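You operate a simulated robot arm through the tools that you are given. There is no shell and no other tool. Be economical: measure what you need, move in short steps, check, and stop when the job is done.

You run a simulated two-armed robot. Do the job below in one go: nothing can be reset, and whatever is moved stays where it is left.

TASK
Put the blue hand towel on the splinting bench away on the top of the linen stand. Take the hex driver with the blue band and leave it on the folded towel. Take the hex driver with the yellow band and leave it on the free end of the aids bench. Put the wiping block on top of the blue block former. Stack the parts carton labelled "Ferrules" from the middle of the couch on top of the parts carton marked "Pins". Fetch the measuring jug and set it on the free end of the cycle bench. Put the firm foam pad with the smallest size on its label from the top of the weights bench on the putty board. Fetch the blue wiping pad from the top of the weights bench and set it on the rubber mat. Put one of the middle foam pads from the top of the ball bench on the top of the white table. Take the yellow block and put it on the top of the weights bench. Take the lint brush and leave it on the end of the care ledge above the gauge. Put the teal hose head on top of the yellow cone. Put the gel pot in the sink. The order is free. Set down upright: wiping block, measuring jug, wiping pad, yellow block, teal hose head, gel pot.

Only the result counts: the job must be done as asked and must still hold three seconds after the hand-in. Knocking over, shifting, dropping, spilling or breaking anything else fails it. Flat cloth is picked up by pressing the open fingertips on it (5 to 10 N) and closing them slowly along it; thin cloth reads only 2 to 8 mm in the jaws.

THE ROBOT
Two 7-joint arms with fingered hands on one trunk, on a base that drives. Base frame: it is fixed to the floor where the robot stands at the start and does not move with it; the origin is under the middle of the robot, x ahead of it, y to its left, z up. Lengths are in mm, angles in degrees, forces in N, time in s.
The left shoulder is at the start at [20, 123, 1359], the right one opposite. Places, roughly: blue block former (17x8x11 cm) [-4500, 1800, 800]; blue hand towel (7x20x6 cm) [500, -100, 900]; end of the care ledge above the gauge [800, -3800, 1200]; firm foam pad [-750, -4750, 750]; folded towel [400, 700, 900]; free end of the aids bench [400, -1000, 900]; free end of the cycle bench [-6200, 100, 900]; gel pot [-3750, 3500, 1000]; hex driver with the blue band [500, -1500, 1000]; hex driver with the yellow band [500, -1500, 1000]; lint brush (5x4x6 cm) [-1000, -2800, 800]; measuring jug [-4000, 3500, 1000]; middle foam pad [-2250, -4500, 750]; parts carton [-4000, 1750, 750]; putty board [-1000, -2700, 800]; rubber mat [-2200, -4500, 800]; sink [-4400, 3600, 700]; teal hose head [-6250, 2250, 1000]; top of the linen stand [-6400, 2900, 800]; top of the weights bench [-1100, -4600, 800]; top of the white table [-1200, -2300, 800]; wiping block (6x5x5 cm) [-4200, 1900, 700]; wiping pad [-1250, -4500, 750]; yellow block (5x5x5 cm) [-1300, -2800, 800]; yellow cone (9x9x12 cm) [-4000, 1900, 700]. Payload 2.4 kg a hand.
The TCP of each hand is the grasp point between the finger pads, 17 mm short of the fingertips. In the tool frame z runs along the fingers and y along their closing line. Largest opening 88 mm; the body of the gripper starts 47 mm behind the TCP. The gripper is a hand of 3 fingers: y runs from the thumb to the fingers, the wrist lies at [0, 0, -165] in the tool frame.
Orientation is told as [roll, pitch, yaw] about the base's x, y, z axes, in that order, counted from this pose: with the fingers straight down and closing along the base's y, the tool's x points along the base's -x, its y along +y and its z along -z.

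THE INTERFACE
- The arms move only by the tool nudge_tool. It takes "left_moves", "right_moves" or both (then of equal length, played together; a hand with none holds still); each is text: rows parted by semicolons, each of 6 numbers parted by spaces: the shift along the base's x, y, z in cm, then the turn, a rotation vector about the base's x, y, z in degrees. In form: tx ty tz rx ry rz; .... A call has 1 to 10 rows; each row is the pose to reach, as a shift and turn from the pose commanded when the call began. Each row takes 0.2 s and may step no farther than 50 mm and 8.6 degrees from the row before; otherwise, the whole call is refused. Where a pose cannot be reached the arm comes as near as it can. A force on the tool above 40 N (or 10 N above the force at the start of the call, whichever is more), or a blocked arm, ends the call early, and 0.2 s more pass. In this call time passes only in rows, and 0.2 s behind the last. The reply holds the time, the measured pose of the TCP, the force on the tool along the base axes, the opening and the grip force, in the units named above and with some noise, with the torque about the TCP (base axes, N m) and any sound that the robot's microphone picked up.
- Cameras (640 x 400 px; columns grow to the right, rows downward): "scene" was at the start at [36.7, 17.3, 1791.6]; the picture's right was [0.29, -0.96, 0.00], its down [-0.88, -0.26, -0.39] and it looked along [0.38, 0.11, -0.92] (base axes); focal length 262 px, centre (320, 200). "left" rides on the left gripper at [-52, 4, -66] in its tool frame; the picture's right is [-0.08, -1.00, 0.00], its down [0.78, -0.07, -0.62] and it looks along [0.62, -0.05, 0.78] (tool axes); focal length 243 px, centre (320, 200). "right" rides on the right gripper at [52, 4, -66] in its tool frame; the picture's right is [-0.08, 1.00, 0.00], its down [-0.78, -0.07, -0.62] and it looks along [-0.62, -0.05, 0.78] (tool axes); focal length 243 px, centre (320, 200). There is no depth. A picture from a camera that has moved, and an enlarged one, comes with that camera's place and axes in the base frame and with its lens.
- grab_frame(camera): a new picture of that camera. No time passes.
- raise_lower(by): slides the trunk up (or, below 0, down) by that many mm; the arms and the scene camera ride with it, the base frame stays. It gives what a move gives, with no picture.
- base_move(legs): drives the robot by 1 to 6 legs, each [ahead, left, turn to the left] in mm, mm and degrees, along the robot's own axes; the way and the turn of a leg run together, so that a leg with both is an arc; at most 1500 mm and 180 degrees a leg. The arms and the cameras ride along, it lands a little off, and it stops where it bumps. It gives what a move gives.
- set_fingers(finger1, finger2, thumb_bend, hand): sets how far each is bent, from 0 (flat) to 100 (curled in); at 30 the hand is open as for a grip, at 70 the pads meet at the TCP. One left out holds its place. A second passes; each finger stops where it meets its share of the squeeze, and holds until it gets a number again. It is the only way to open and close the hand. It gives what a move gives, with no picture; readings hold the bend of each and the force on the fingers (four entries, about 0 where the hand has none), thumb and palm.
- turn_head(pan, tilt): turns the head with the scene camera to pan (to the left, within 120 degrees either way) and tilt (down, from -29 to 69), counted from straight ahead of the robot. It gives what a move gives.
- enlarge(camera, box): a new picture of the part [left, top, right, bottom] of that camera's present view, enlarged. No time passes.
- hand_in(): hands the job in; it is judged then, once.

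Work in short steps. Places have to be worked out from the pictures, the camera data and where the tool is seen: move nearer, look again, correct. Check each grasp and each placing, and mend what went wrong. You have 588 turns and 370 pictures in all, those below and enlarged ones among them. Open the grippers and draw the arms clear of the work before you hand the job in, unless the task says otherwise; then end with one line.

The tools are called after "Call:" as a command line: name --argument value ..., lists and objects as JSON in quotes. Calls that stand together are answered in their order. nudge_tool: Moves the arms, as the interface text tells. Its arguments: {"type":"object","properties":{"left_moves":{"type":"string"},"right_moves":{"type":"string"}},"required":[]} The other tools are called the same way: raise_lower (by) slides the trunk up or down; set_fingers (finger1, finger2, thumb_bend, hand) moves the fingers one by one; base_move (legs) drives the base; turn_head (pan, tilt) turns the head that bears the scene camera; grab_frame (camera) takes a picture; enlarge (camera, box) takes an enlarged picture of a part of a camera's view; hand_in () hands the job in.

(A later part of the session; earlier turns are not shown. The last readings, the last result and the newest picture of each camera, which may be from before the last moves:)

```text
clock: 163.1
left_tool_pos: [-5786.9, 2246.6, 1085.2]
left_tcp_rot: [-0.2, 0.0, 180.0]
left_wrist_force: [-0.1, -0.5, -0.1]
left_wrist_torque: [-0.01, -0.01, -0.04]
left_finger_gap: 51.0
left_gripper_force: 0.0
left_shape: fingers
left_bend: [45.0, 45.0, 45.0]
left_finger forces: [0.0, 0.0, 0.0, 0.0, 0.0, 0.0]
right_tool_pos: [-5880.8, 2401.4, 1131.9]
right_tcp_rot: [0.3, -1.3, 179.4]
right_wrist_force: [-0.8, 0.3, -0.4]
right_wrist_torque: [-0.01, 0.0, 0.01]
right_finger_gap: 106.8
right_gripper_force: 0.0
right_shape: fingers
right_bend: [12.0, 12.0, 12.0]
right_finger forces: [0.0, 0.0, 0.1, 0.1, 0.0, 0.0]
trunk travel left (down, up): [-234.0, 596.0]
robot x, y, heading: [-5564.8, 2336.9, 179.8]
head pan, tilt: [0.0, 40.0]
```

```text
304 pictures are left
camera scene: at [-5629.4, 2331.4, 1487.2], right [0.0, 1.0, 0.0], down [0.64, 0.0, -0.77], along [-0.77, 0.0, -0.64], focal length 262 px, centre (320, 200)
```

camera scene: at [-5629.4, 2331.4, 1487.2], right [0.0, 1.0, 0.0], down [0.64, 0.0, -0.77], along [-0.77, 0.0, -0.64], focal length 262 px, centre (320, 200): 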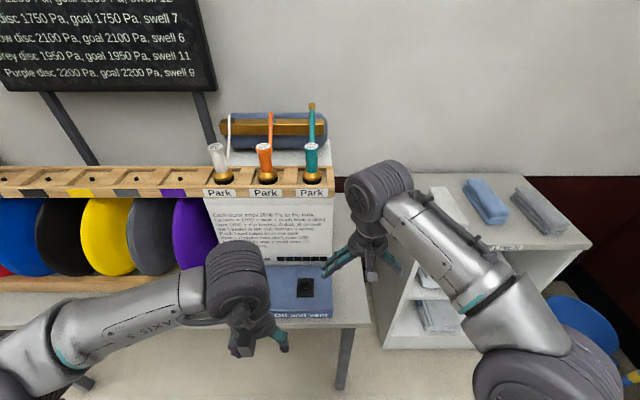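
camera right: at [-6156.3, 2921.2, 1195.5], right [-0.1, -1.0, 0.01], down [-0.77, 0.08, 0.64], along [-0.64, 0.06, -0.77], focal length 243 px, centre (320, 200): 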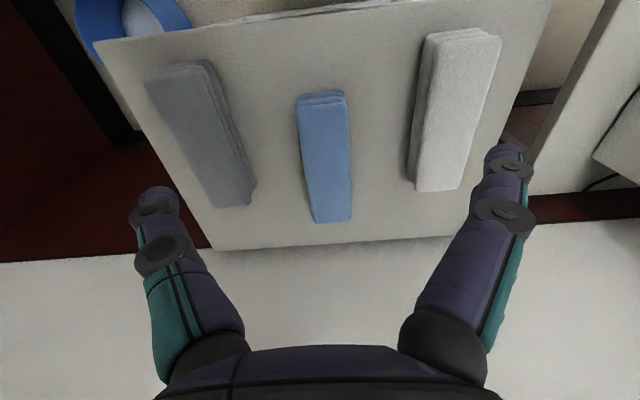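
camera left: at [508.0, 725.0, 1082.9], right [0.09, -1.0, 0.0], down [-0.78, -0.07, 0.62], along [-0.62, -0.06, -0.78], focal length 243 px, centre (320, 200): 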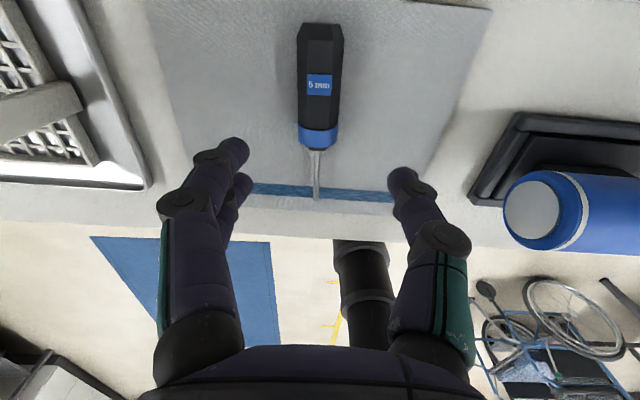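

Call:
enlarge --camera "scene" --box '[170, 80, 400, 224]'

Call:
enlarge --camera "scene" --box '[190, 180, 390, 305]'

```text
2.78 times, centred on (285, 152) of scene
camera zoom: at [-5629.4, 2331.4, 1487.2], right [0.0, 1.0, 0.0], down [0.64, 0.0, -0.77], along [-0.77, 0.0, -0.64], focal length 729 px, centre (417, 333)
```

zoom: 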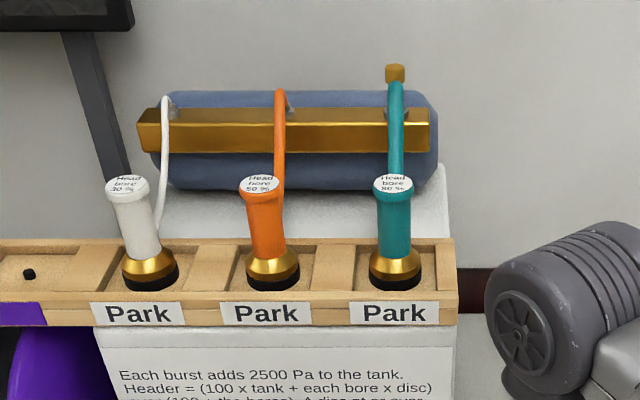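

```text
3.20 times, centred on (290, 242) of scene
camera zoom: at [-5629.4, 2331.4, 1487.2], right [0.0, 1.0, 0.0], down [0.64, 0.0, -0.77], along [-0.77, 0.0, -0.64], focal length 840 px, centre (416, 64)
```

zoom: 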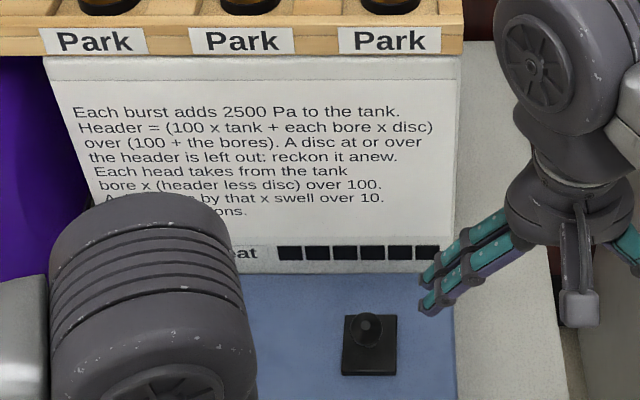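

The teal head stands upright in the rack's right "Park" seat, top near z≈1155, with its hose behind. Raise the trunk 150 mm and look from the right hand camera.

Call:
raise_lower --by 150

Call:
base_move --legs '[[0, 60, 0], [60, 0, 0]]'

Call:
grab_frame --camera "right"

Call:
grab_frame --camera "scene"

```text
clock: 164.8
left_tool_pos: [-5785.8, 2246.1, 1234.3]
left_tcp_rot: [-0.2, -0.2, 180.0]
left_wrist_force: [-0.9, 0.4, -0.3]
left_wrist_torque: [0.0, 0.03, 0.02]
left_finger_gap: 50.8
left_gripper_force: 0.1
left_shape: fingers
left_bend: [45.0, 45.0, 45.0]
left_finger forces: [0.1, 0.0, 0.1, 0.0, 0.1, 0.0]
right_tool_pos: [-5881.2, 2401.6, 1281.6]
right_tcp_rot: [0.2, -1.2, 179.4]
right_wrist_force: [1.1, -0.6, 0.3]
right_wrist_torque: [0.04, 0.0, -0.03]
right_finger_gap: 106.9
right_gripper_force: 0.0
right_shape: fingers
right_bend: [12.0, 12.0, 12.0]
right_finger forces: [0.0, 0.1, 0.0, 0.1, 0.0, 0.1]
trunk travel left (down, up): [-384.0, 446.0]
robot x, y, heading: [-5563.1, 2330.9, 179.8]
head pan, tilt: [0.0, 40.0]
```

```text
clock: 166.4
left_tool_pos: [-5849.9, 2186.8, 1234.9]
left_tcp_rot: [-0.2, 0.0, 179.9]
left_wrist_force: [-0.5, -0.1, -0.3]
left_wrist_torque: [0.01, 0.02, -0.02]
left_finger_gap: 50.8
left_gripper_force: 0.0
left_shape: fingers
left_bend: [45.0, 45.0, 45.0]
left_finger forces: [0.0, 0.1, 0.1, 0.1, 0.0, 0.0]
right_tool_pos: [-5942.7, 2341.3, 1280.7]
right_tcp_rot: [0.1, -1.1, 179.4]
right_wrist_force: [-0.8, 0.5, -0.7]
right_wrist_torque: [0.0, 0.0, 0.04]
right_finger_gap: 106.9
right_gripper_force: 0.0
right_shape: fingers
right_bend: [12.0, 12.0, 12.0]
right_finger forces: [0.0, 0.0, 0.0, 0.1, 0.0, 0.0]
trunk travel left (down, up): [-384.0, 446.0]
robot x, y, heading: [-5625.8, 2274.1, 180.1]
head pan, tilt: [0.0, 40.0]
```

```text
301 pictures are left
camera right: at [-5889.0, 2337.3, 1344.9], right [-0.1, -1.0, 0.01], down [-0.77, 0.08, 0.64], along [-0.63, 0.06, -0.77], focal length 243 px, centre (320, 200)
```

right: 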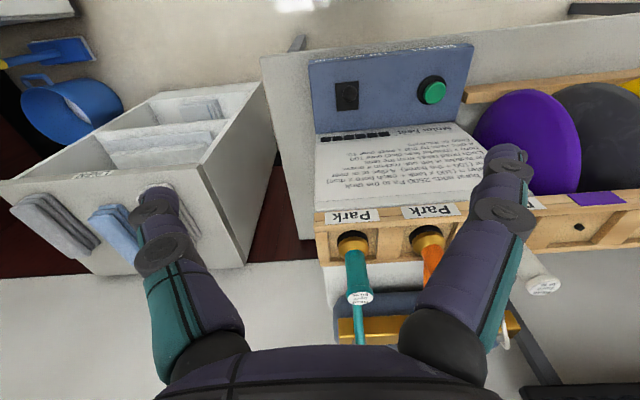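

```text
300 pictures are left
camera scene: at [-5692.7, 2272.3, 1637.0], right [0.0, 1.0, 0.0], down [0.64, 0.0, -0.76], along [-0.76, 0.0, -0.64], focal length 262 px, centre (320, 200)
```

scene: 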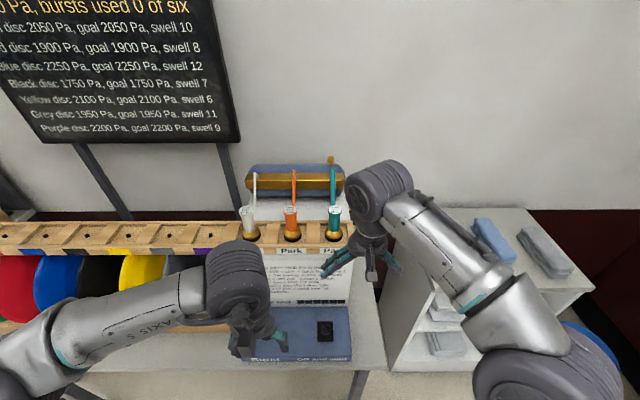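

Teal head measured: ring at [-6178,2313,1096], top at [-6190,2311,1181]. I'll shift south of the table leg, roll in, and tilt the right tool 40° forward to avoid the hose.

Call:
set_fingers --hand "right" --finger1 32 --finger2 32 --thumb_bend 32

Call:
base_move --legs '[[0, 165, 0], [120, 0, 0]]'

Call:
nudge_tool --right_moves "0 2 0 0 8 0; 0 4 0 0 16 0; 0 6 0 0 24 0; 0 8 0 0 32 0; 0 10 0 0 40 0; 0 12 0 0 40 0"

Call:
grab_frame --camera "scene"

Call:
grab_frame --camera "right"

```text
clock: 167.4
left_tool_pos: [-5847.8, 2186.6, 1234.4]
left_tcp_rot: [-0.2, 0.0, 179.8]
left_wrist_force: [-0.3, 0.4, 0.4]
left_wrist_torque: [0.05, 0.01, 0.01]
left_finger_gap: 51.0
left_gripper_force: 0.1
left_shape: fingers
left_bend: [45.0, 45.0, 45.0]
left_finger forces: [0.0, 0.0, 0.1, 0.0, 0.0, 0.0]
right_tool_pos: [-5941.8, 2341.0, 1281.6]
right_tcp_rot: [0.1, -1.2, 179.5]
right_wrist_force: [0.4, -0.5, 0.3]
right_wrist_torque: [0.0, -0.02, -0.01]
right_finger_gap: 80.9
right_gripper_force: 0.1
right_shape: fingers
right_bend: [32.0, 32.0, 32.0]
right_finger forces: [0.0, 0.0, 0.0, 0.1, 0.0, 0.1]
trunk travel left (down, up): [-384.0, 446.0]
robot x, y, heading: [-5626.0, 2273.1, 179.9]
head pan, tilt: [0.0, 40.0]
```

```text
clock: 169.7
left_tool_pos: [-5969.9, 2020.1, 1234.7]
left_tcp_rot: [-0.2, 0.0, 180.0]
left_wrist_force: [0.2, -0.3, -0.9]
left_wrist_torque: [0.01, 0.0, -0.01]
left_finger_gap: 50.8
left_gripper_force: 0.1
left_shape: fingers
left_bend: [45.0, 45.0, 45.0]
left_finger forces: [0.0, 0.0, 0.1, 0.0, 0.0, 0.0]
right_tool_pos: [-6065.3, 2174.5, 1280.0]
right_tcp_rot: [0.2, -1.1, 179.5]
right_wrist_force: [0.0, -0.2, -0.2]
right_wrist_torque: [0.01, 0.02, 0.01]
right_finger_gap: 80.7
right_gripper_force: 0.0
right_shape: fingers
right_bend: [32.0, 32.0, 32.0]
right_finger forces: [0.0, 0.0, 0.1, 0.1, 0.1, 0.0]
trunk travel left (down, up): [-384.0, 446.0]
robot x, y, heading: [-5746.7, 2103.6, 180.0]
head pan, tilt: [0.0, 40.0]
```

```text
clock: 171.1
left_tool_pos: [-5970.3, 2021.2, 1234.6]
left_tcp_rot: [-0.2, -0.1, -180.0]
left_wrist_force: [-0.3, -0.5, 0.5]
left_wrist_torque: [-0.01, -0.02, 0.01]
left_finger_gap: 51.0
left_gripper_force: 0.0
left_shape: fingers
left_bend: [45.0, 45.0, 45.0]
left_finger forces: [0.0, 0.0, 0.0, 0.0, 0.0, 0.1]
right_tool_pos: [-6062.5, 2296.8, 1280.9]
right_tcp_rot: [0.8, -41.3, 179.3]
right_wrist_force: [-1.2, -0.3, -1.0]
right_wrist_torque: [-0.02, 0.02, 0.01]
right_finger_gap: 80.8
right_gripper_force: 0.1
right_shape: fingers
right_bend: [32.0, 32.0, 32.0]
right_finger forces: [0.1, 0.1, 0.0, 0.1, 0.0, 0.0]
trunk travel left (down, up): [-384.0, 446.0]
robot x, y, heading: [-5746.8, 2109.3, 179.7]
head pan, tilt: [0.0, 40.0]
```

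```text
299 pictures are left
camera scene: at [-5812.1, 2106.7, 1637.2], right [0.0, 1.0, 0.0], down [0.64, 0.0, -0.77], along [-0.77, 0.0, -0.64], focal length 262 px, centre (320, 200)
```

scene: 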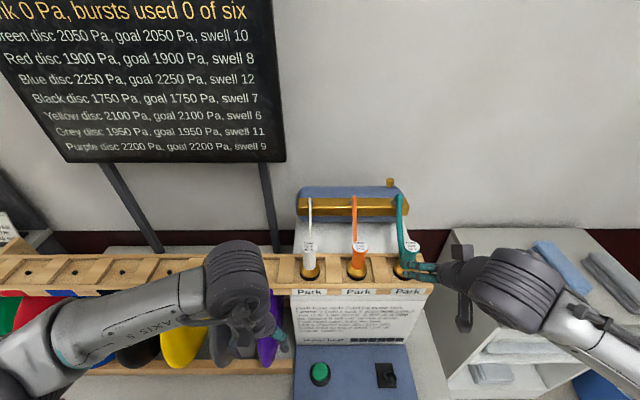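

```text
298 pictures are left
camera right: at [-5979.5, 2292.4, 1295.2], right [-0.07, -1.0, 0.07], down [-0.18, 0.08, 0.98], along [-0.98, 0.06, -0.18], focal length 243 px, centre (320, 200)
```

right: 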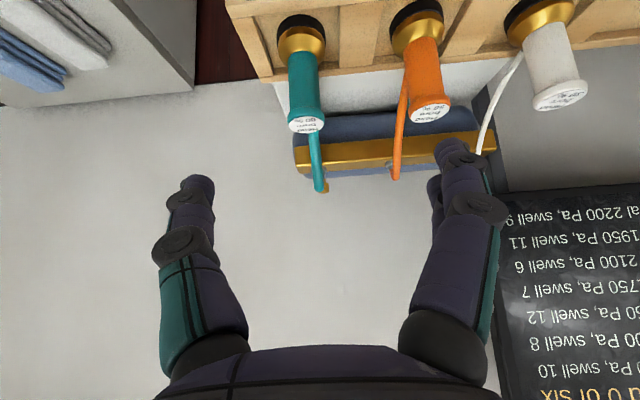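

Head clearly seen, consistent with [-6186,2313]. Approach along the tilted axis.

Call:
nudge_tool --right_moves "-3 0.8 -3 0 0 0; -6 1.6 -6 0 0 0; -8.1 1.6 -9 0 0 0; -10 1.6 -11.3 0 0 0; -12 1.6 -13.6 0 0 0"

Call:
grab_frame --camera "right"

Call:
enlarge --camera "scene" --box '[300, 170, 500, 295]'

```text
clock: 172.3
left_tool_pos: [-5969.7, 2020.3, 1233.9]
left_tcp_rot: [-0.3, -0.1, 180.0]
left_wrist_force: [0.4, -0.9, -0.2]
left_wrist_torque: [-0.01, 0.0, 0.0]
left_finger_gap: 51.0
left_gripper_force: 0.0
left_shape: fingers
left_bend: [45.0, 45.0, 45.0]
left_finger forces: [0.0, 0.0, 0.0, 0.0, 0.1, 0.0]
right_tool_pos: [-6184.3, 2312.5, 1145.6]
right_tcp_rot: [0.8, -41.2, 179.2]
right_wrist_force: [0.4, -0.8, -0.4]
right_wrist_torque: [-0.02, 0.03, -0.02]
right_finger_gap: 80.4
right_gripper_force: 0.0
right_shape: fingers
right_bend: [32.0, 32.0, 32.0]
right_finger forces: [0.0, 0.0, 0.0, 0.0, 0.0, 0.0]
trunk travel left (down, up): [-384.0, 446.0]
robot x, y, heading: [-5747.9, 2109.6, 179.8]
head pan, tilt: [0.0, 40.0]
```

```text
297 pictures are left
camera right: at [-6100.2, 2306.6, 1159.9], right [-0.07, -1.0, 0.06], down [-0.18, 0.08, 0.98], along [-0.98, 0.06, -0.18], focal length 243 px, centre (320, 200)
```

right: 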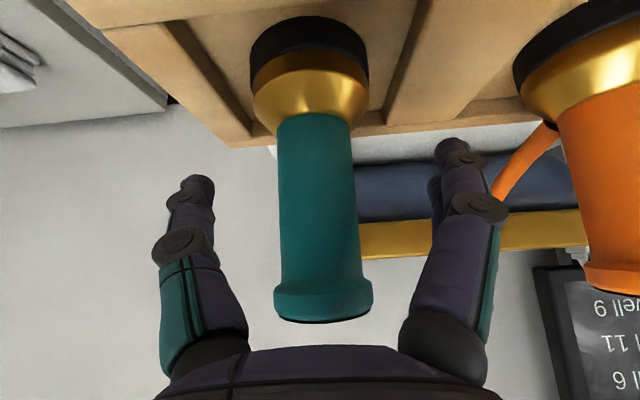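

```text
3.20 times, centred on (400, 232) of scene
camera zoom: at [-5812.7, 2106.2, 1637.1], right [0.0, 1.0, 0.0], down [0.64, 0.0, -0.77], along [-0.77, 0.0, -0.64], focal length 840 px, centre (64, 96)
```

zoom: 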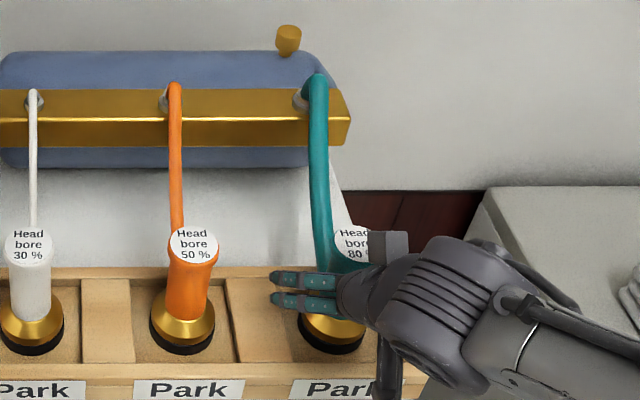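

The teal body is centred between the fingers. Close and tighten.

Call:
set_fingers --hand "right" --finger1 90 --finger2 90 --thumb_bend 90

Call:
nudge_tool --right_moves "0 0 2 0 0 0; 0 0 4 0 0 0; 0 0 7 0 0 0"

Call:
grab_frame --camera "right"

Call:
enlarge --camera "scene" --box '[300, 150, 500, 275]'

```text
clock: 173.3
left_tool_pos: [-5969.8, 2021.7, 1234.9]
left_tcp_rot: [-0.2, 0.0, 180.0]
left_wrist_force: [0.6, -0.6, 0.8]
left_wrist_torque: [0.01, 0.01, -0.03]
left_finger_gap: 51.0
left_gripper_force: 0.0
left_shape: fingers
left_bend: [45.0, 45.0, 45.0]
left_finger forces: [0.0, 0.0, 0.0, 0.0, 0.0, 0.1]
right_tool_pos: [-6181.8, 2311.5, 1145.3]
right_tcp_rot: [0.7, -41.2, 179.1]
right_wrist_force: [-0.1, 0.1, 0.5]
right_wrist_torque: [-0.02, -0.02, -0.01]
right_finger_gap: 18.9
right_gripper_force: 21.3
right_shape: fingers
right_bend: [71.0, 68.0, 64.0]
right_finger forces: [10.4, 10.9, 0.0, 0.0, 21.4, 0.0]
trunk travel left (down, up): [-384.0, 446.0]
robot x, y, heading: [-5750.5, 2106.3, 179.8]
head pan, tilt: [0.0, 40.0]
```

```text
clock: 174.1
left_tool_pos: [-5969.0, 2019.8, 1234.3]
left_tcp_rot: [-0.1, -0.1, 180.0]
left_wrist_force: [-0.1, 0.5, -0.6]
left_wrist_torque: [0.02, 0.03, -0.01]
left_finger_gap: 50.9
left_gripper_force: 0.1
left_shape: fingers
left_bend: [45.0, 45.0, 45.0]
left_finger forces: [0.0, 0.1, 0.0, 0.0, 0.0, 0.0]
right_tool_pos: [-6182.7, 2312.3, 1215.5]
right_tcp_rot: [0.7, -41.2, 179.1]
right_wrist_force: [0.6, 0.1, -2.5]
right_wrist_torque: [0.02, -0.04, 0.0]
right_finger_gap: 18.9
right_gripper_force: 21.3
right_shape: fingers
right_bend: [71.0, 68.0, 64.0]
right_finger forces: [10.4, 11.0, 0.1, 0.0, 21.3, 0.0]
trunk travel left (down, up): [-384.0, 446.0]
robot x, y, heading: [-5747.6, 2107.1, 179.9]
head pan, tilt: [0.0, 40.0]
```

```text
295 pictures are left
camera right: at [-6099.2, 2306.9, 1230.4], right [-0.07, -1.0, 0.07], down [-0.18, 0.08, 0.98], along [-0.98, 0.06, -0.18], focal length 243 px, centre (320, 200)
```

right: 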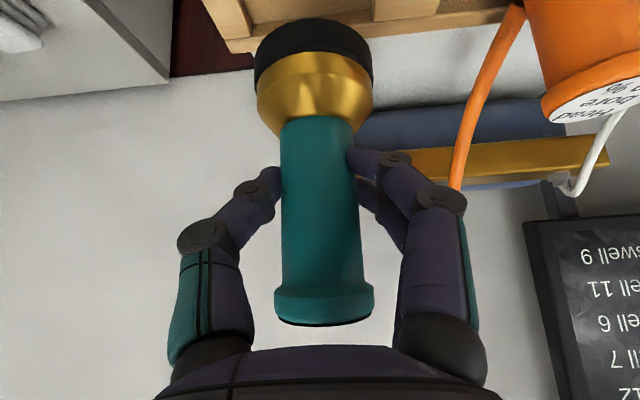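

```text
3.20 times, centred on (400, 212) of scene
camera zoom: at [-5812.1, 2106.4, 1637.2], right [0.0, 1.0, 0.0], down [0.64, 0.0, -0.77], along [-0.77, 0.0, -0.64], focal length 840 px, centre (64, 160)
```

zoom: 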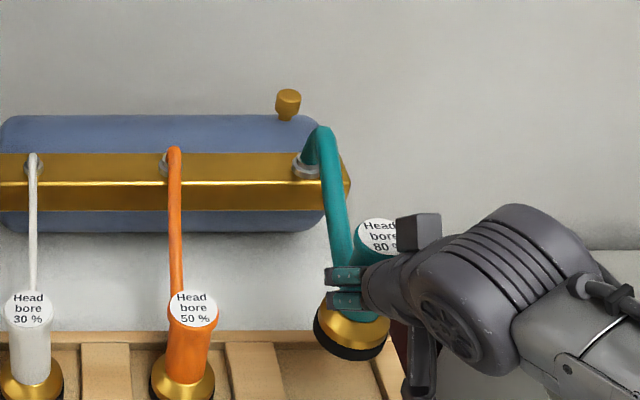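

Head lifted. Draw it up and back a little to see whether the hose resists.

Call:
nudge_tool --right_moves "3 -1 2 0 0 0; 6 -2 4 0 0 0; 9 -3 5 0 0 0; 12 -4 5 0 0 0"

Call:
base_move --legs '[[-120, 0, 0]]'

Call:
grab_frame --camera "scene"

```text
clock: 175.1
left_tool_pos: [-5969.5, 2019.9, 1234.7]
left_tcp_rot: [-0.3, -0.1, 180.0]
left_wrist_force: [0.5, 1.3, -1.0]
left_wrist_torque: [-0.03, 0.01, -0.03]
left_finger_gap: 50.8
left_gripper_force: 0.0
left_shape: fingers
left_bend: [45.0, 45.0, 45.0]
left_finger forces: [0.0, 0.1, 0.0, 0.0, 0.0, 0.1]
right_tool_pos: [-6063.0, 2273.1, 1263.6]
right_tcp_rot: [0.7, -41.3, 179.2]
right_wrist_force: [0.0, -0.5, -3.1]
right_wrist_torque: [0.02, -0.05, 0.01]
right_finger_gap: 18.6
right_gripper_force: 20.8
right_shape: fingers
right_bend: [71.0, 67.0, 64.0]
right_finger forces: [10.4, 10.7, 0.1, 0.0, 21.1, 0.1]
trunk travel left (down, up): [-384.0, 446.0]
robot x, y, heading: [-5749.9, 2108.1, 179.7]
head pan, tilt: [0.0, 40.0]
```

```text
clock: 176.3
left_tool_pos: [-5846.9, 2019.8, 1234.9]
left_tcp_rot: [-0.2, -0.2, -180.1]
left_wrist_force: [-0.2, -0.7, -0.4]
left_wrist_torque: [-0.01, -0.02, 0.0]
left_finger_gap: 50.9
left_gripper_force: 0.0
left_shape: fingers
left_bend: [45.0, 45.0, 45.0]
left_finger forces: [0.0, 0.0, 0.1, 0.0, 0.0, 0.0]
right_tool_pos: [-5940.6, 2272.2, 1265.1]
right_tcp_rot: [0.7, -41.3, 179.4]
right_wrist_force: [1.0, 0.1, -3.4]
right_wrist_torque: [-0.02, -0.03, -0.03]
right_finger_gap: 18.6
right_gripper_force: 21.4
right_shape: fingers
right_bend: [71.0, 67.0, 64.0]
right_finger forces: [10.6, 10.8, 0.1, 0.0, 21.1, 0.0]
trunk travel left (down, up): [-384.0, 446.0]
robot x, y, heading: [-5628.7, 2103.8, 179.9]
head pan, tilt: [0.0, 40.0]
```

```text
293 pictures are left
camera scene: at [-5689.5, 2106.1, 1637.2], right [0.0, 1.0, 0.0], down [0.64, 0.0, -0.77], along [-0.77, 0.0, -0.64], focal length 262 px, centre (320, 200)
```

scene: 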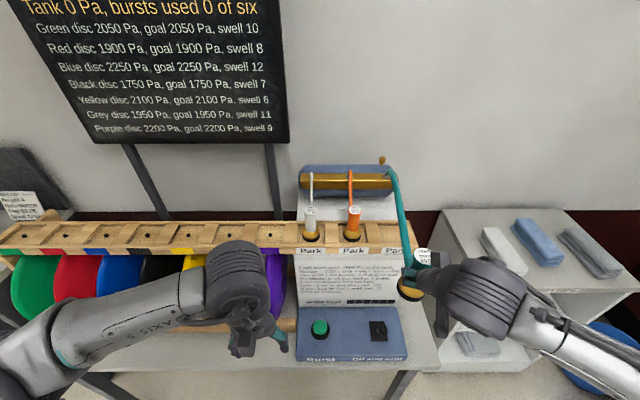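

No resistance – the hose just follows. Back off further and go around to the couch's north side, watching the force.

Call:
base_move --legs '[[-250, 0, 0], [0, -600, 0], [0, 0, 90]]'

Call:
grab_frame --camera "scene"

Call:
grab_frame --camera "right"

```text
clock: 185.0
left_tool_pos: [-5287.4, 2485.1, 1234.8]
left_tcp_rot: [-0.2, -0.1, -90.0]
left_wrist_force: [0.2, -0.5, 0.4]
left_wrist_torque: [0.05, -0.02, 0.01]
left_finger_gap: 51.1
left_gripper_force: 0.0
left_shape: fingers
left_bend: [45.0, 45.0, 45.0]
left_finger forces: [0.1, 0.0, 0.1, 0.0, 0.1, 0.0]
right_tool_pos: [-5540.1, 2392.2, 1264.3]
right_tcp_rot: [0.7, -41.2, -90.8]
right_wrist_force: [-0.6, 0.7, -3.9]
right_wrist_torque: [0.06, -0.03, -0.02]
right_finger_gap: 18.3
right_gripper_force: 20.6
right_shape: fingers
right_bend: [71.0, 67.0, 64.0]
right_finger forces: [10.2, 11.0, 0.0, 0.0, 21.0, 0.1]
trunk travel left (down, up): [-384.0, 446.0]
robot x, y, heading: [-5372.5, 2708.7, -90.4]
head pan, tilt: [0.0, 40.0]
```

```text
292 pictures are left
camera scene: at [-5372.7, 2642.7, 1637.1], right [-1.0, 0.0, 0.0], down [0.0, 0.64, -0.77], along [0.0, -0.77, -0.64], focal length 262 px, centre (320, 200)
```

scene: 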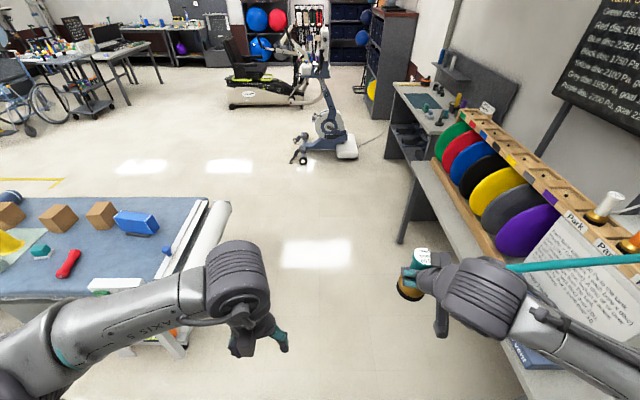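

```text
291 pictures are left
camera right: at [-5533.9, 2474.7, 1279.1], right [1.0, -0.07, 0.06], down [-0.08, -0.18, 0.98], along [-0.06, -0.98, -0.18], focal length 243 px, centre (320, 200)
```

right: 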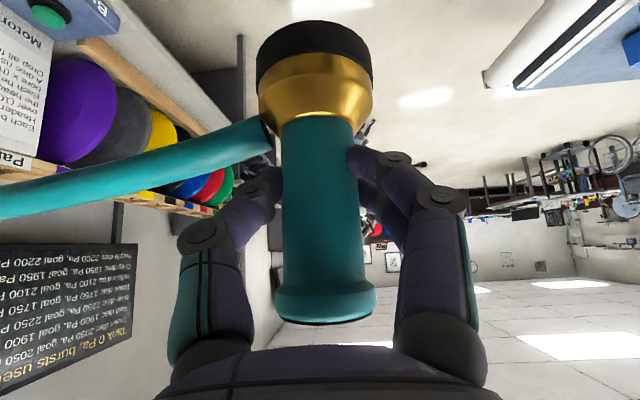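

Hose merely stretches without load. Continue east along the couch's north side.

Call:
base_move --legs '[[0, 1300, 0]]'

Call:
turn_head --pan 0 --tilt 50

Call:
grab_frame --camera "scene"

```text
clock: 191.5
left_tool_pos: [-3983.5, 2474.1, 1233.8]
left_tcp_rot: [-0.2, 0.0, -90.5]
left_wrist_force: [-1.1, 0.3, 1.4]
left_wrist_torque: [0.01, -0.03, -0.02]
left_finger_gap: 50.9
left_gripper_force: 0.1
left_shape: fingers
left_bend: [45.0, 45.0, 45.0]
left_finger forces: [0.0, 0.1, 0.0, 0.1, 0.0, 0.0]
right_tool_pos: [-4235.4, 2382.4, 1264.3]
right_tcp_rot: [0.7, -41.1, -91.4]
right_wrist_force: [-0.1, 0.1, -2.8]
right_wrist_torque: [0.03, -0.01, -0.01]
right_finger_gap: 18.6
right_gripper_force: 21.3
right_shape: fingers
right_bend: [71.0, 67.0, 64.0]
right_finger forces: [10.2, 11.0, 0.0, 0.0, 21.0, 0.0]
trunk travel left (down, up): [-384.0, 446.0]
robot x, y, heading: [-4062.8, 2696.0, -90.8]
head pan, tilt: [0.0, 40.0]
```

```text
clock: 192.2
left_tool_pos: [-3983.9, 2475.0, 1234.4]
left_tcp_rot: [-0.2, 0.0, -90.5]
left_wrist_force: [0.4, -0.4, -0.8]
left_wrist_torque: [0.0, 0.01, -0.04]
left_finger_gap: 50.8
left_gripper_force: 0.2
left_shape: fingers
left_bend: [45.0, 45.0, 45.0]
left_finger forces: [0.1, 0.0, 0.1, 0.1, 0.0, 0.0]
right_tool_pos: [-4235.9, 2383.2, 1264.4]
right_tcp_rot: [0.6, -41.2, -91.2]
right_wrist_force: [-1.1, -0.5, -3.8]
right_wrist_torque: [0.08, -0.01, 0.0]
right_finger_gap: 18.5
right_gripper_force: 21.5
right_shape: fingers
right_bend: [71.0, 67.0, 64.0]
right_finger forces: [10.1, 11.0, 0.0, 0.0, 21.1, 0.1]
trunk travel left (down, up): [-384.0, 446.0]
robot x, y, heading: [-4065.1, 2694.0, -91.0]
head pan, tilt: [0.0, 50.0]
```

```text
290 pictures are left
camera scene: at [-4067.2, 2640.2, 1623.0], right [-1.0, 0.01, 0.0], down [0.01, 0.77, -0.64], along [-0.01, -0.64, -0.77], focal length 262 px, centre (320, 200)
```

scene: 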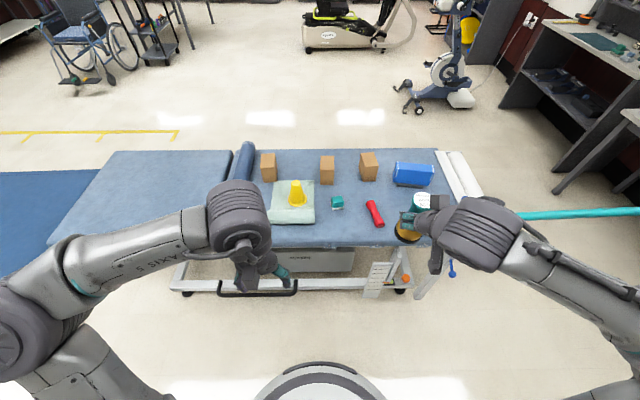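

I see the cone, wiping block, three cartons and the block former. Enlarge for labels and cone top.

Call:
enlarge --camera "scene" --box '[230, 130, 450, 268]'

```text
2.90 times, centred on (340, 199) of scene
camera zoom: at [-4067.2, 2640.2, 1623.0], right [-1.0, 0.01, 0.0], down [0.01, 0.77, -0.64], along [-0.01, -0.64, -0.77], focal length 761 px, centre (262, 203)
```

zoom: 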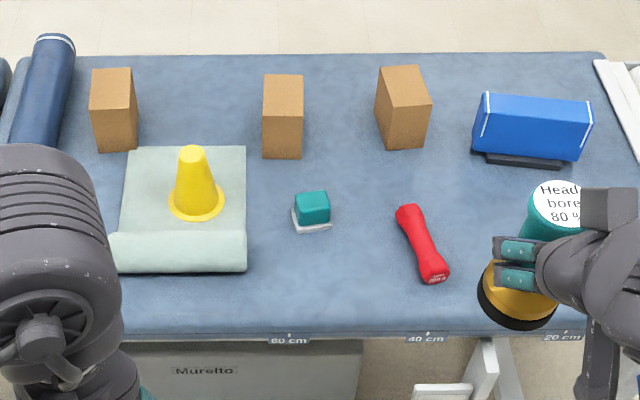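

Cone is at about [-3978,1882] on a folded cloth; the head (~45 mm base) bottom sits ~54 mm below my TCP. Move the base in line.

Call:
base_move --legs '[[0, 200, 1], [300, 0, 0]]'

Call:
grab_frame --camera "scene"

Call:
grab_frame --camera "right"

```text
clock: 195.5
left_tool_pos: [-3778.1, 2172.5, 1234.0]
left_tcp_rot: [-0.2, 0.0, -89.5]
left_wrist_force: [-0.1, 0.0, 0.2]
left_wrist_torque: [-0.02, -0.03, -0.02]
left_finger_gap: 50.9
left_gripper_force: 0.1
left_shape: fingers
left_bend: [45.0, 45.0, 45.0]
left_finger forces: [0.0, 0.0, 0.0, 0.0, 0.0, 0.0]
right_tool_pos: [-4027.7, 2076.8, 1264.7]
right_tcp_rot: [0.8, -41.1, -90.1]
right_wrist_force: [-0.6, 1.1, -2.4]
right_wrist_torque: [0.03, 0.03, -0.02]
right_finger_gap: 18.6
right_gripper_force: 21.1
right_shape: fingers
right_bend: [71.0, 67.0, 64.0]
right_finger forces: [10.1, 11.0, 0.0, 0.1, 21.0, 0.0]
trunk travel left (down, up): [-384.0, 446.0]
robot x, y, heading: [-3866.0, 2394.6, -89.8]
head pan, tilt: [0.0, 50.0]
```

```text
288 pictures are left
camera scene: at [-3864.3, 2337.2, 1622.9], right [-1.0, -0.01, 0.0], down [0.0, 0.77, -0.64], along [0.0, -0.64, -0.77], focal length 262 px, centre (320, 200)
```

scene: 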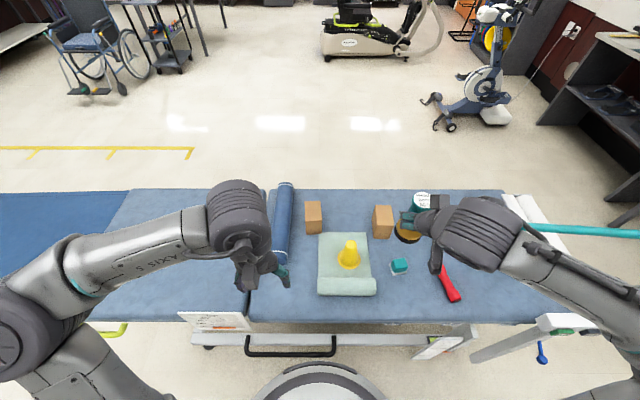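

```text
287 pictures are left
camera right: at [-4023.8, 2160.0, 1278.9], right [1.0, -0.06, 0.06], down [-0.07, -0.18, 0.98], along [-0.05, -0.98, -0.18], focal length 243 px, centre (320, 200)
```

right: 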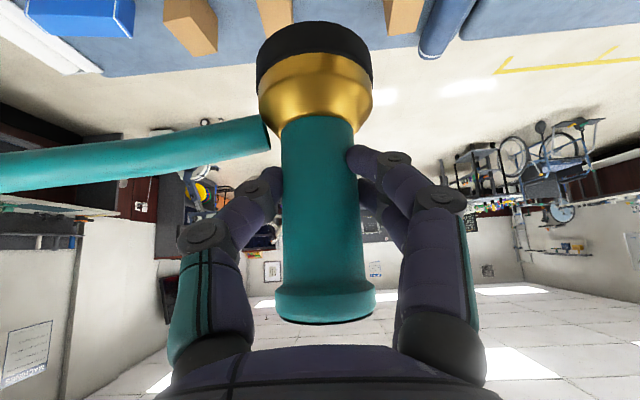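

Call:
enlarge --camera "scene" --box '[290, 190, 450, 290]'

```text
4.00 times, centred on (370, 240) of scene
camera zoom: at [-3864.3, 2337.2, 1622.9], right [-1.0, -0.01, 0.0], down [0.0, 0.77, -0.64], along [0.0, -0.64, -0.77], focal length 1050 px, centre (120, 40)
```

zoom: 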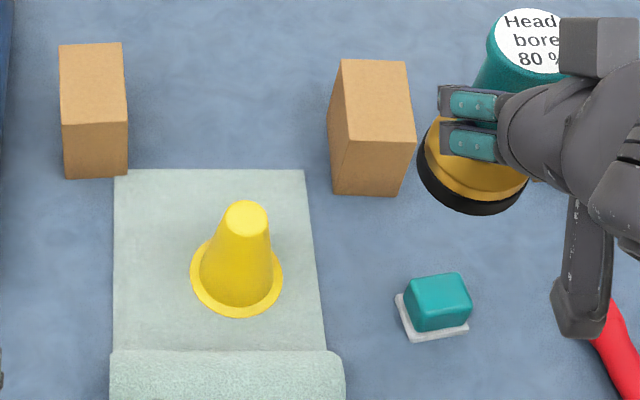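

Cone axis triangulates to [-3975,1862], top z≈809, flat top Ø40. Lower the trunk 150 mm and bring the head above it.

Call:
raise_lower --by -150

Call:
nudge_tool --right_moves "1 -3 -2 0 0 0; 2 -6 -4 0 0 0; 3 -9 -6 0 0 0; 4 -12 -8 0 0 0; 5 -15 -10 0 0 0; 5.3 -18 -13 0 0 0; 5.3 -21 -16 0 0 0; 5.3 -21 -19 0 0 0"

Call:
enlarge --camera "scene" --box '[290, 190, 450, 290]'

Call:
grab_frame --camera "right"

```text
clock: 197.2
left_tool_pos: [-3777.6, 2174.4, 1084.0]
left_tcp_rot: [-0.2, -0.1, -89.6]
left_wrist_force: [-0.9, -0.2, 0.7]
left_wrist_torque: [-0.02, -0.02, -0.02]
left_finger_gap: 51.1
left_gripper_force: 0.0
left_shape: fingers
left_bend: [45.0, 45.0, 45.0]
left_finger forces: [0.0, 0.1, 0.1, 0.0, 0.1, 0.0]
right_tool_pos: [-4028.0, 2077.5, 1114.7]
right_tcp_rot: [0.8, -41.1, -90.2]
right_wrist_force: [0.4, 0.2, -2.8]
right_wrist_torque: [0.05, -0.01, 0.01]
right_finger_gap: 18.4
right_gripper_force: 20.9
right_shape: fingers
right_bend: [71.0, 67.0, 64.0]
right_finger forces: [10.3, 11.1, 0.1, 0.1, 21.0, 0.0]
trunk travel left (down, up): [-234.0, 596.0]
robot x, y, heading: [-3867.8, 2393.5, -89.7]
head pan, tilt: [0.0, 50.0]
```

```text
clock: 199.1
left_tool_pos: [-3778.3, 2173.7, 1085.3]
left_tcp_rot: [-0.3, -0.1, -89.5]
left_wrist_force: [0.0, 0.2, 0.3]
left_wrist_torque: [0.0, 0.01, 0.04]
left_finger_gap: 51.0
left_gripper_force: 0.1
left_shape: fingers
left_bend: [45.0, 45.0, 45.0]
left_finger forces: [0.1, 0.0, 0.0, 0.1, 0.0, 0.0]
right_tool_pos: [-3974.3, 1866.5, 922.2]
right_tcp_rot: [0.7, -41.1, -90.1]
right_wrist_force: [-0.1, -0.1, -2.9]
right_wrist_torque: [0.02, -0.01, -0.01]
right_finger_gap: 18.3
right_gripper_force: 20.5
right_shape: fingers
right_bend: [71.0, 67.0, 65.0]
right_finger forces: [10.1, 11.0, 0.1, 0.1, 20.9, 0.0]
trunk travel left (down, up): [-234.0, 596.0]
robot x, y, heading: [-3865.1, 2391.3, -89.7]
head pan, tilt: [0.0, 50.0]
```

```text
4.00 times, centred on (370, 240) of scene
camera zoom: at [-3864.1, 2338.2, 1473.0], right [-1.0, -0.01, 0.0], down [0.0, 0.77, -0.64], along [0.0, -0.64, -0.77], focal length 1050 px, centre (120, 40)
```

zoom: 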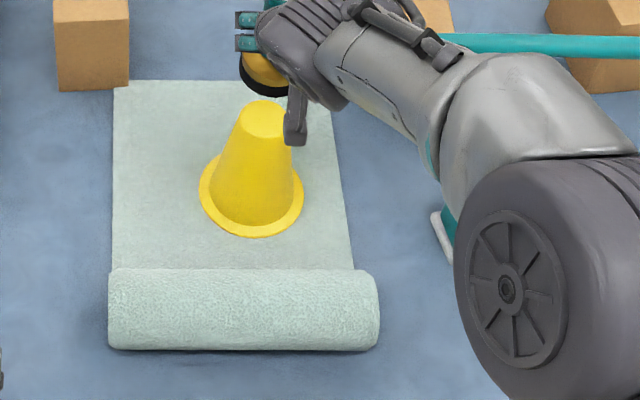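

```text
284 pictures are left
camera right: at [-3970.4, 1950.4, 937.5], right [1.0, -0.06, 0.06], down [-0.07, -0.18, 0.98], along [-0.05, -0.98, -0.18], focal length 243 px, centre (320, 200)
```

right: 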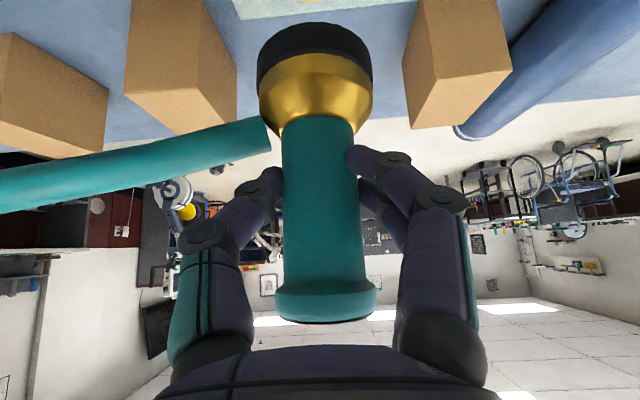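

Nearly aligned. Lower 40 mm and compare edges closely.

Call:
nudge_tool --right_moves "-0.2 -0.2 -2 0 0 0; -0.2 -0.2 -4.2 0 0 0"

Call:
enlarge --camera "scene" --box '[300, 190, 380, 240]'

```text
clock: 199.7
left_tool_pos: [-3778.7, 2174.0, 1084.3]
left_tcp_rot: [-0.1, -0.1, -89.4]
left_wrist_force: [-0.4, -0.1, 0.0]
left_wrist_torque: [-0.01, -0.01, 0.0]
left_finger_gap: 50.9
left_gripper_force: 0.1
left_shape: fingers
left_bend: [45.0, 45.0, 45.0]
left_finger forces: [0.1, 0.1, 0.1, 0.0, 0.0, 0.1]
right_tool_pos: [-3977.0, 1866.5, 881.7]
right_tcp_rot: [0.7, -41.3, -90.3]
right_wrist_force: [0.6, -0.3, -3.9]
right_wrist_torque: [0.03, 0.0, -0.01]
right_finger_gap: 17.9
right_gripper_force: 21.4
right_shape: fingers
right_bend: [71.0, 67.0, 65.0]
right_finger forces: [10.2, 10.9, 0.0, 0.0, 21.1, 0.0]
trunk travel left (down, up): [-234.0, 596.0]
robot x, y, heading: [-3864.9, 2396.1, -89.4]
head pan, tilt: [0.0, 50.0]
```

```text
8.00 times, centred on (340, 215) of scene
camera zoom: at [-3864.1, 2338.1, 1472.9], right [-1.0, -0.01, 0.0], down [0.0, 0.77, -0.64], along [0.0, -0.64, -0.77], focal length 2100 px, centre (160, 80)
```

zoom: 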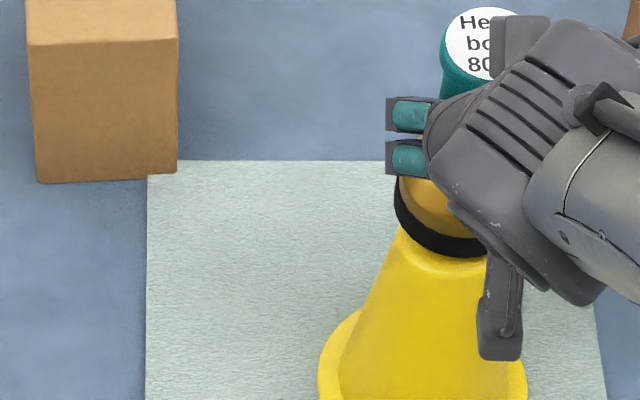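

Aligned within ~3 mm. Fine-correct and lower to contact.

Call:
nudge_tool --right_moves "0.2 -0.2 -1 0 0 0; 0.2 -0.2 -1.6 0 0 0; 0.2 -0.2 -2 0 0 0"

Call:
enlarge --camera "scene" --box '[300, 190, 380, 240]'

```text
clock: 200.4
left_tool_pos: [-3777.7, 2176.9, 1085.8]
left_tcp_rot: [-0.2, -0.1, -89.5]
left_wrist_force: [-0.7, 1.0, -0.2]
left_wrist_torque: [0.04, 0.01, -0.02]
left_finger_gap: 50.8
left_gripper_force: 0.1
left_shape: fingers
left_bend: [45.0, 45.0, 45.0]
left_finger forces: [0.0, 0.0, 0.1, 0.1, 0.0, 0.0]
right_tool_pos: [-3974.7, 1863.8, 867.4]
right_tcp_rot: [0.8, -41.9, -90.3]
right_wrist_force: [-2.0, -4.1, 33.3]
right_wrist_torque: [-0.3, 0.04, 0.05]
right_finger_gap: 17.9
right_gripper_force: 23.8
right_shape: fingers
right_bend: [72.0, 68.0, 67.0]
right_finger forces: [11.8, 12.0, 0.0, 0.0, 24.5, 0.0]
trunk travel left (down, up): [-234.0, 596.0]
robot x, y, heading: [-3859.9, 2391.1, -89.7]
head pan, tilt: [0.0, 50.0]
```

```text
8.00 times, centred on (340, 215) of scene
camera zoom: at [-3863.6, 2341.5, 1473.5], right [-1.0, -0.01, 0.0], down [0.0, 0.76, -0.64], along [0.0, -0.64, -0.76], focal length 2100 px, centre (160, 80)
```

zoom: 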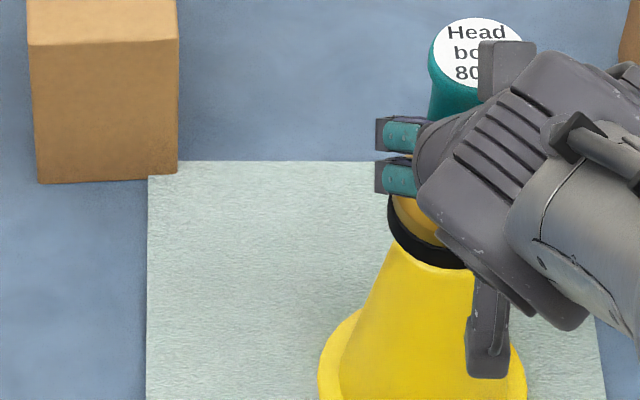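

Contact with 33 N; ease up to relieve the load.

Call:
nudge_tool --right_moves "0 0 0.5 0 0 0"

```text
clock: 200.8
left_tool_pos: [-3777.5, 2174.5, 1085.0]
left_tcp_rot: [-0.2, -0.1, -89.5]
left_wrist_force: [-0.1, 0.5, 0.5]
left_wrist_torque: [-0.01, -0.02, -0.04]
left_finger_gap: 50.9
left_gripper_force: 0.0
left_shape: fingers
left_bend: [45.0, 45.0, 45.0]
left_finger forces: [0.1, 0.0, 0.0, 0.0, 0.0, 0.0]
right_tool_pos: [-3976.8, 1865.6, 866.5]
right_tcp_rot: [0.7, -41.1, -90.2]
right_wrist_force: [-1.1, -4.7, 15.3]
right_wrist_torque: [-0.14, 0.07, -0.01]
right_finger_gap: 17.7
right_gripper_force: 21.9
right_shape: fingers
right_bend: [72.0, 68.0, 67.0]
right_finger forces: [10.3, 11.9, 0.0, 0.0, 22.8, 0.0]
trunk travel left (down, up): [-234.0, 596.0]
robot x, y, heading: [-3864.4, 2393.1, -89.8]
head pan, tilt: [0.0, 50.0]
```

Call:
nudge_tool --right_moves "0 0 0.3 0 0 0"

Call:
set_fingers --hand "right" --finger1 60 --finger2 60 --thumb_bend 60

Call:
enlarge --camera "scene" --box '[300, 190, 380, 240]'

```text
clock: 201.2
left_tool_pos: [-3777.6, 2174.5, 1085.5]
left_tcp_rot: [-0.2, 0.0, -89.4]
left_wrist_force: [0.5, -0.2, 0.4]
left_wrist_torque: [0.01, -0.03, -0.03]
left_finger_gap: 50.7
left_gripper_force: 0.1
left_shape: fingers
left_bend: [45.0, 45.0, 45.0]
left_finger forces: [0.1, 0.1, 0.0, 0.1, 0.1, 0.1]
right_tool_pos: [-3976.1, 1865.4, 868.9]
right_tcp_rot: [0.6, -40.9, -90.3]
right_wrist_force: [-0.8, -1.0, 1.4]
right_wrist_torque: [-0.03, 0.01, 0.04]
right_finger_gap: 17.8
right_gripper_force: 21.2
right_shape: fingers
right_bend: [72.0, 67.0, 67.0]
right_finger forces: [10.4, 11.1, 0.0, 0.0, 21.2, 0.0]
trunk travel left (down, up): [-234.0, 596.0]
robot x, y, heading: [-3866.2, 2389.8, -89.7]
head pan, tilt: [0.0, 50.0]
```

```text
clock: 202.2
left_tool_pos: [-3777.2, 2174.8, 1084.0]
left_tcp_rot: [-0.2, -0.1, -89.5]
left_wrist_force: [0.2, -0.2, 0.1]
left_wrist_torque: [-0.02, 0.02, 0.0]
left_finger_gap: 50.9
left_gripper_force: 0.1
left_shape: fingers
left_bend: [45.0, 45.0, 45.0]
left_finger forces: [0.0, 0.1, 0.0, 0.1, 0.0, 0.1]
right_tool_pos: [-3974.9, 1864.6, 869.8]
right_tcp_rot: [0.6, -41.2, -90.1]
right_wrist_force: [0.2, 1.4, -1.7]
right_wrist_torque: [0.04, 0.0, 0.02]
right_finger_gap: 21.9
right_gripper_force: 2.3
right_shape: fingers
right_bend: [59.0, 57.0, 59.0]
right_finger forces: [0.9, 1.0, 0.0, 0.1, 1.4, 0.0]
trunk travel left (down, up): [-234.0, 596.0]
robot x, y, heading: [-3866.1, 2395.4, -89.8]
head pan, tilt: [0.0, 50.0]
```

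```text
8.00 times, centred on (340, 215) of scene
camera zoom: at [-3864.1, 2338.5, 1473.0], right [-1.0, -0.01, 0.0], down [0.0, 0.77, -0.64], along [0.0, -0.64, -0.77], focal length 2100 px, centre (160, 80)
```

zoom: 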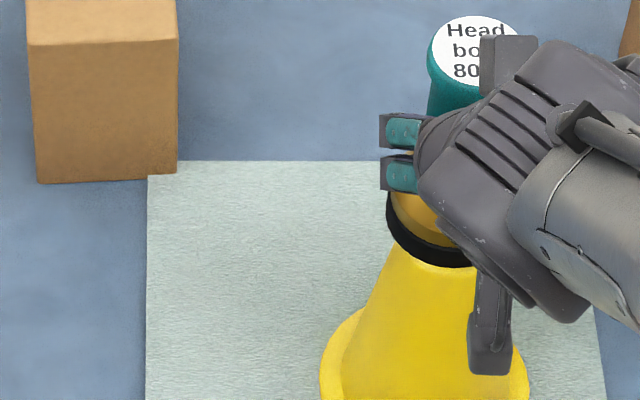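

The head stands on the cone. Open fully and withdraw along the tool axis.

Call:
set_fingers --hand "right" --finger1 30 --finger2 30 --thumb_bend 30

Call:
nudge_tool --right_moves "0 0.7 0.7 0 0 0; 0 2 2.2 0 0 0; 0 4 4.5 0 0 0; 0 7 8 0 0 0; 0 10 11 0 0 0; 0 13 14 0 0 0"

Call:
grab_frame --camera "scene"

Call:
grab_frame --camera "right"

```text
clock: 203.2
left_tool_pos: [-3777.8, 2174.3, 1085.1]
left_tcp_rot: [-0.3, 0.0, -89.5]
left_wrist_force: [0.0, -1.2, 0.9]
left_wrist_torque: [-0.02, -0.03, 0.01]
left_finger_gap: 50.9
left_gripper_force: 0.1
left_shape: fingers
left_bend: [45.0, 45.0, 45.0]
left_finger forces: [0.1, 0.1, 0.0, 0.0, 0.0, 0.1]
right_tool_pos: [-3974.8, 1864.9, 870.8]
right_tcp_rot: [0.7, -41.2, -90.2]
right_wrist_force: [-0.1, -0.7, -0.9]
right_wrist_torque: [0.0, 0.0, 0.0]
right_finger_gap: 84.0
right_gripper_force: 0.0
right_shape: fingers
right_bend: [30.0, 30.0, 30.0]
right_finger forces: [0.0, 0.0, 0.0, 0.0, 0.0, 0.1]
trunk travel left (down, up): [-234.0, 596.0]
robot x, y, heading: [-3862.1, 2396.4, -89.6]
head pan, tilt: [0.0, 50.0]
```

```text
clock: 204.7
left_tool_pos: [-3778.2, 2174.2, 1084.7]
left_tcp_rot: [-0.2, -0.1, -89.6]
left_wrist_force: [0.0, -0.1, 0.6]
left_wrist_torque: [-0.02, 0.05, -0.01]
left_finger_gap: 51.0
left_gripper_force: 0.0
left_shape: fingers
left_bend: [45.0, 45.0, 45.0]
left_finger forces: [0.0, 0.0, 0.0, 0.0, 0.1, 0.1]
right_tool_pos: [-3974.9, 1994.5, 1010.5]
right_tcp_rot: [0.8, -41.2, -90.3]
right_wrist_force: [0.1, 0.1, -0.1]
right_wrist_torque: [0.01, 0.02, 0.0]
right_finger_gap: 84.3
right_gripper_force: 0.0
right_shape: fingers
right_bend: [30.0, 30.0, 30.0]
right_finger forces: [0.1, 0.0, 0.0, 0.1, 0.0, 0.0]
trunk travel left (down, up): [-234.0, 596.0]
robot x, y, heading: [-3866.8, 2398.1, -89.7]
head pan, tilt: [0.0, 50.0]
```

```text
280 pictures are left
camera scene: at [-3864.2, 2339.1, 1473.0], right [-1.0, -0.01, 0.0], down [0.0, 0.77, -0.64], along [0.0, -0.64, -0.77], focal length 262 px, centre (320, 200)
```

scene: 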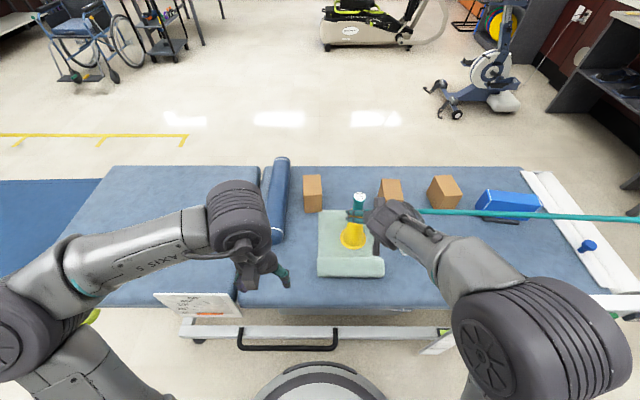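

```text
279 pictures are left
camera right: at [-3970.0, 2077.8, 1025.6], right [1.0, -0.06, 0.06], down [-0.07, -0.18, 0.98], along [-0.05, -0.98, -0.18], focal length 243 px, centre (320, 200)
```

right: 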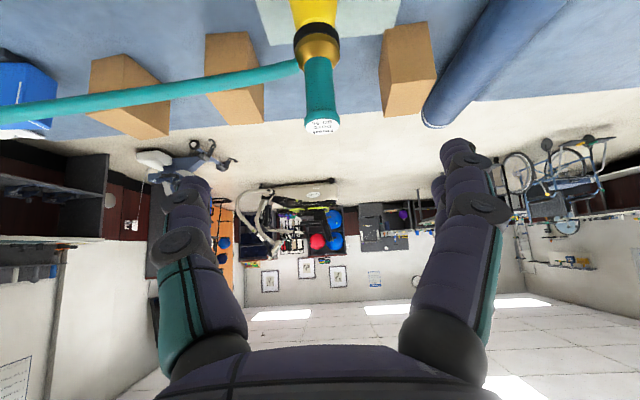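

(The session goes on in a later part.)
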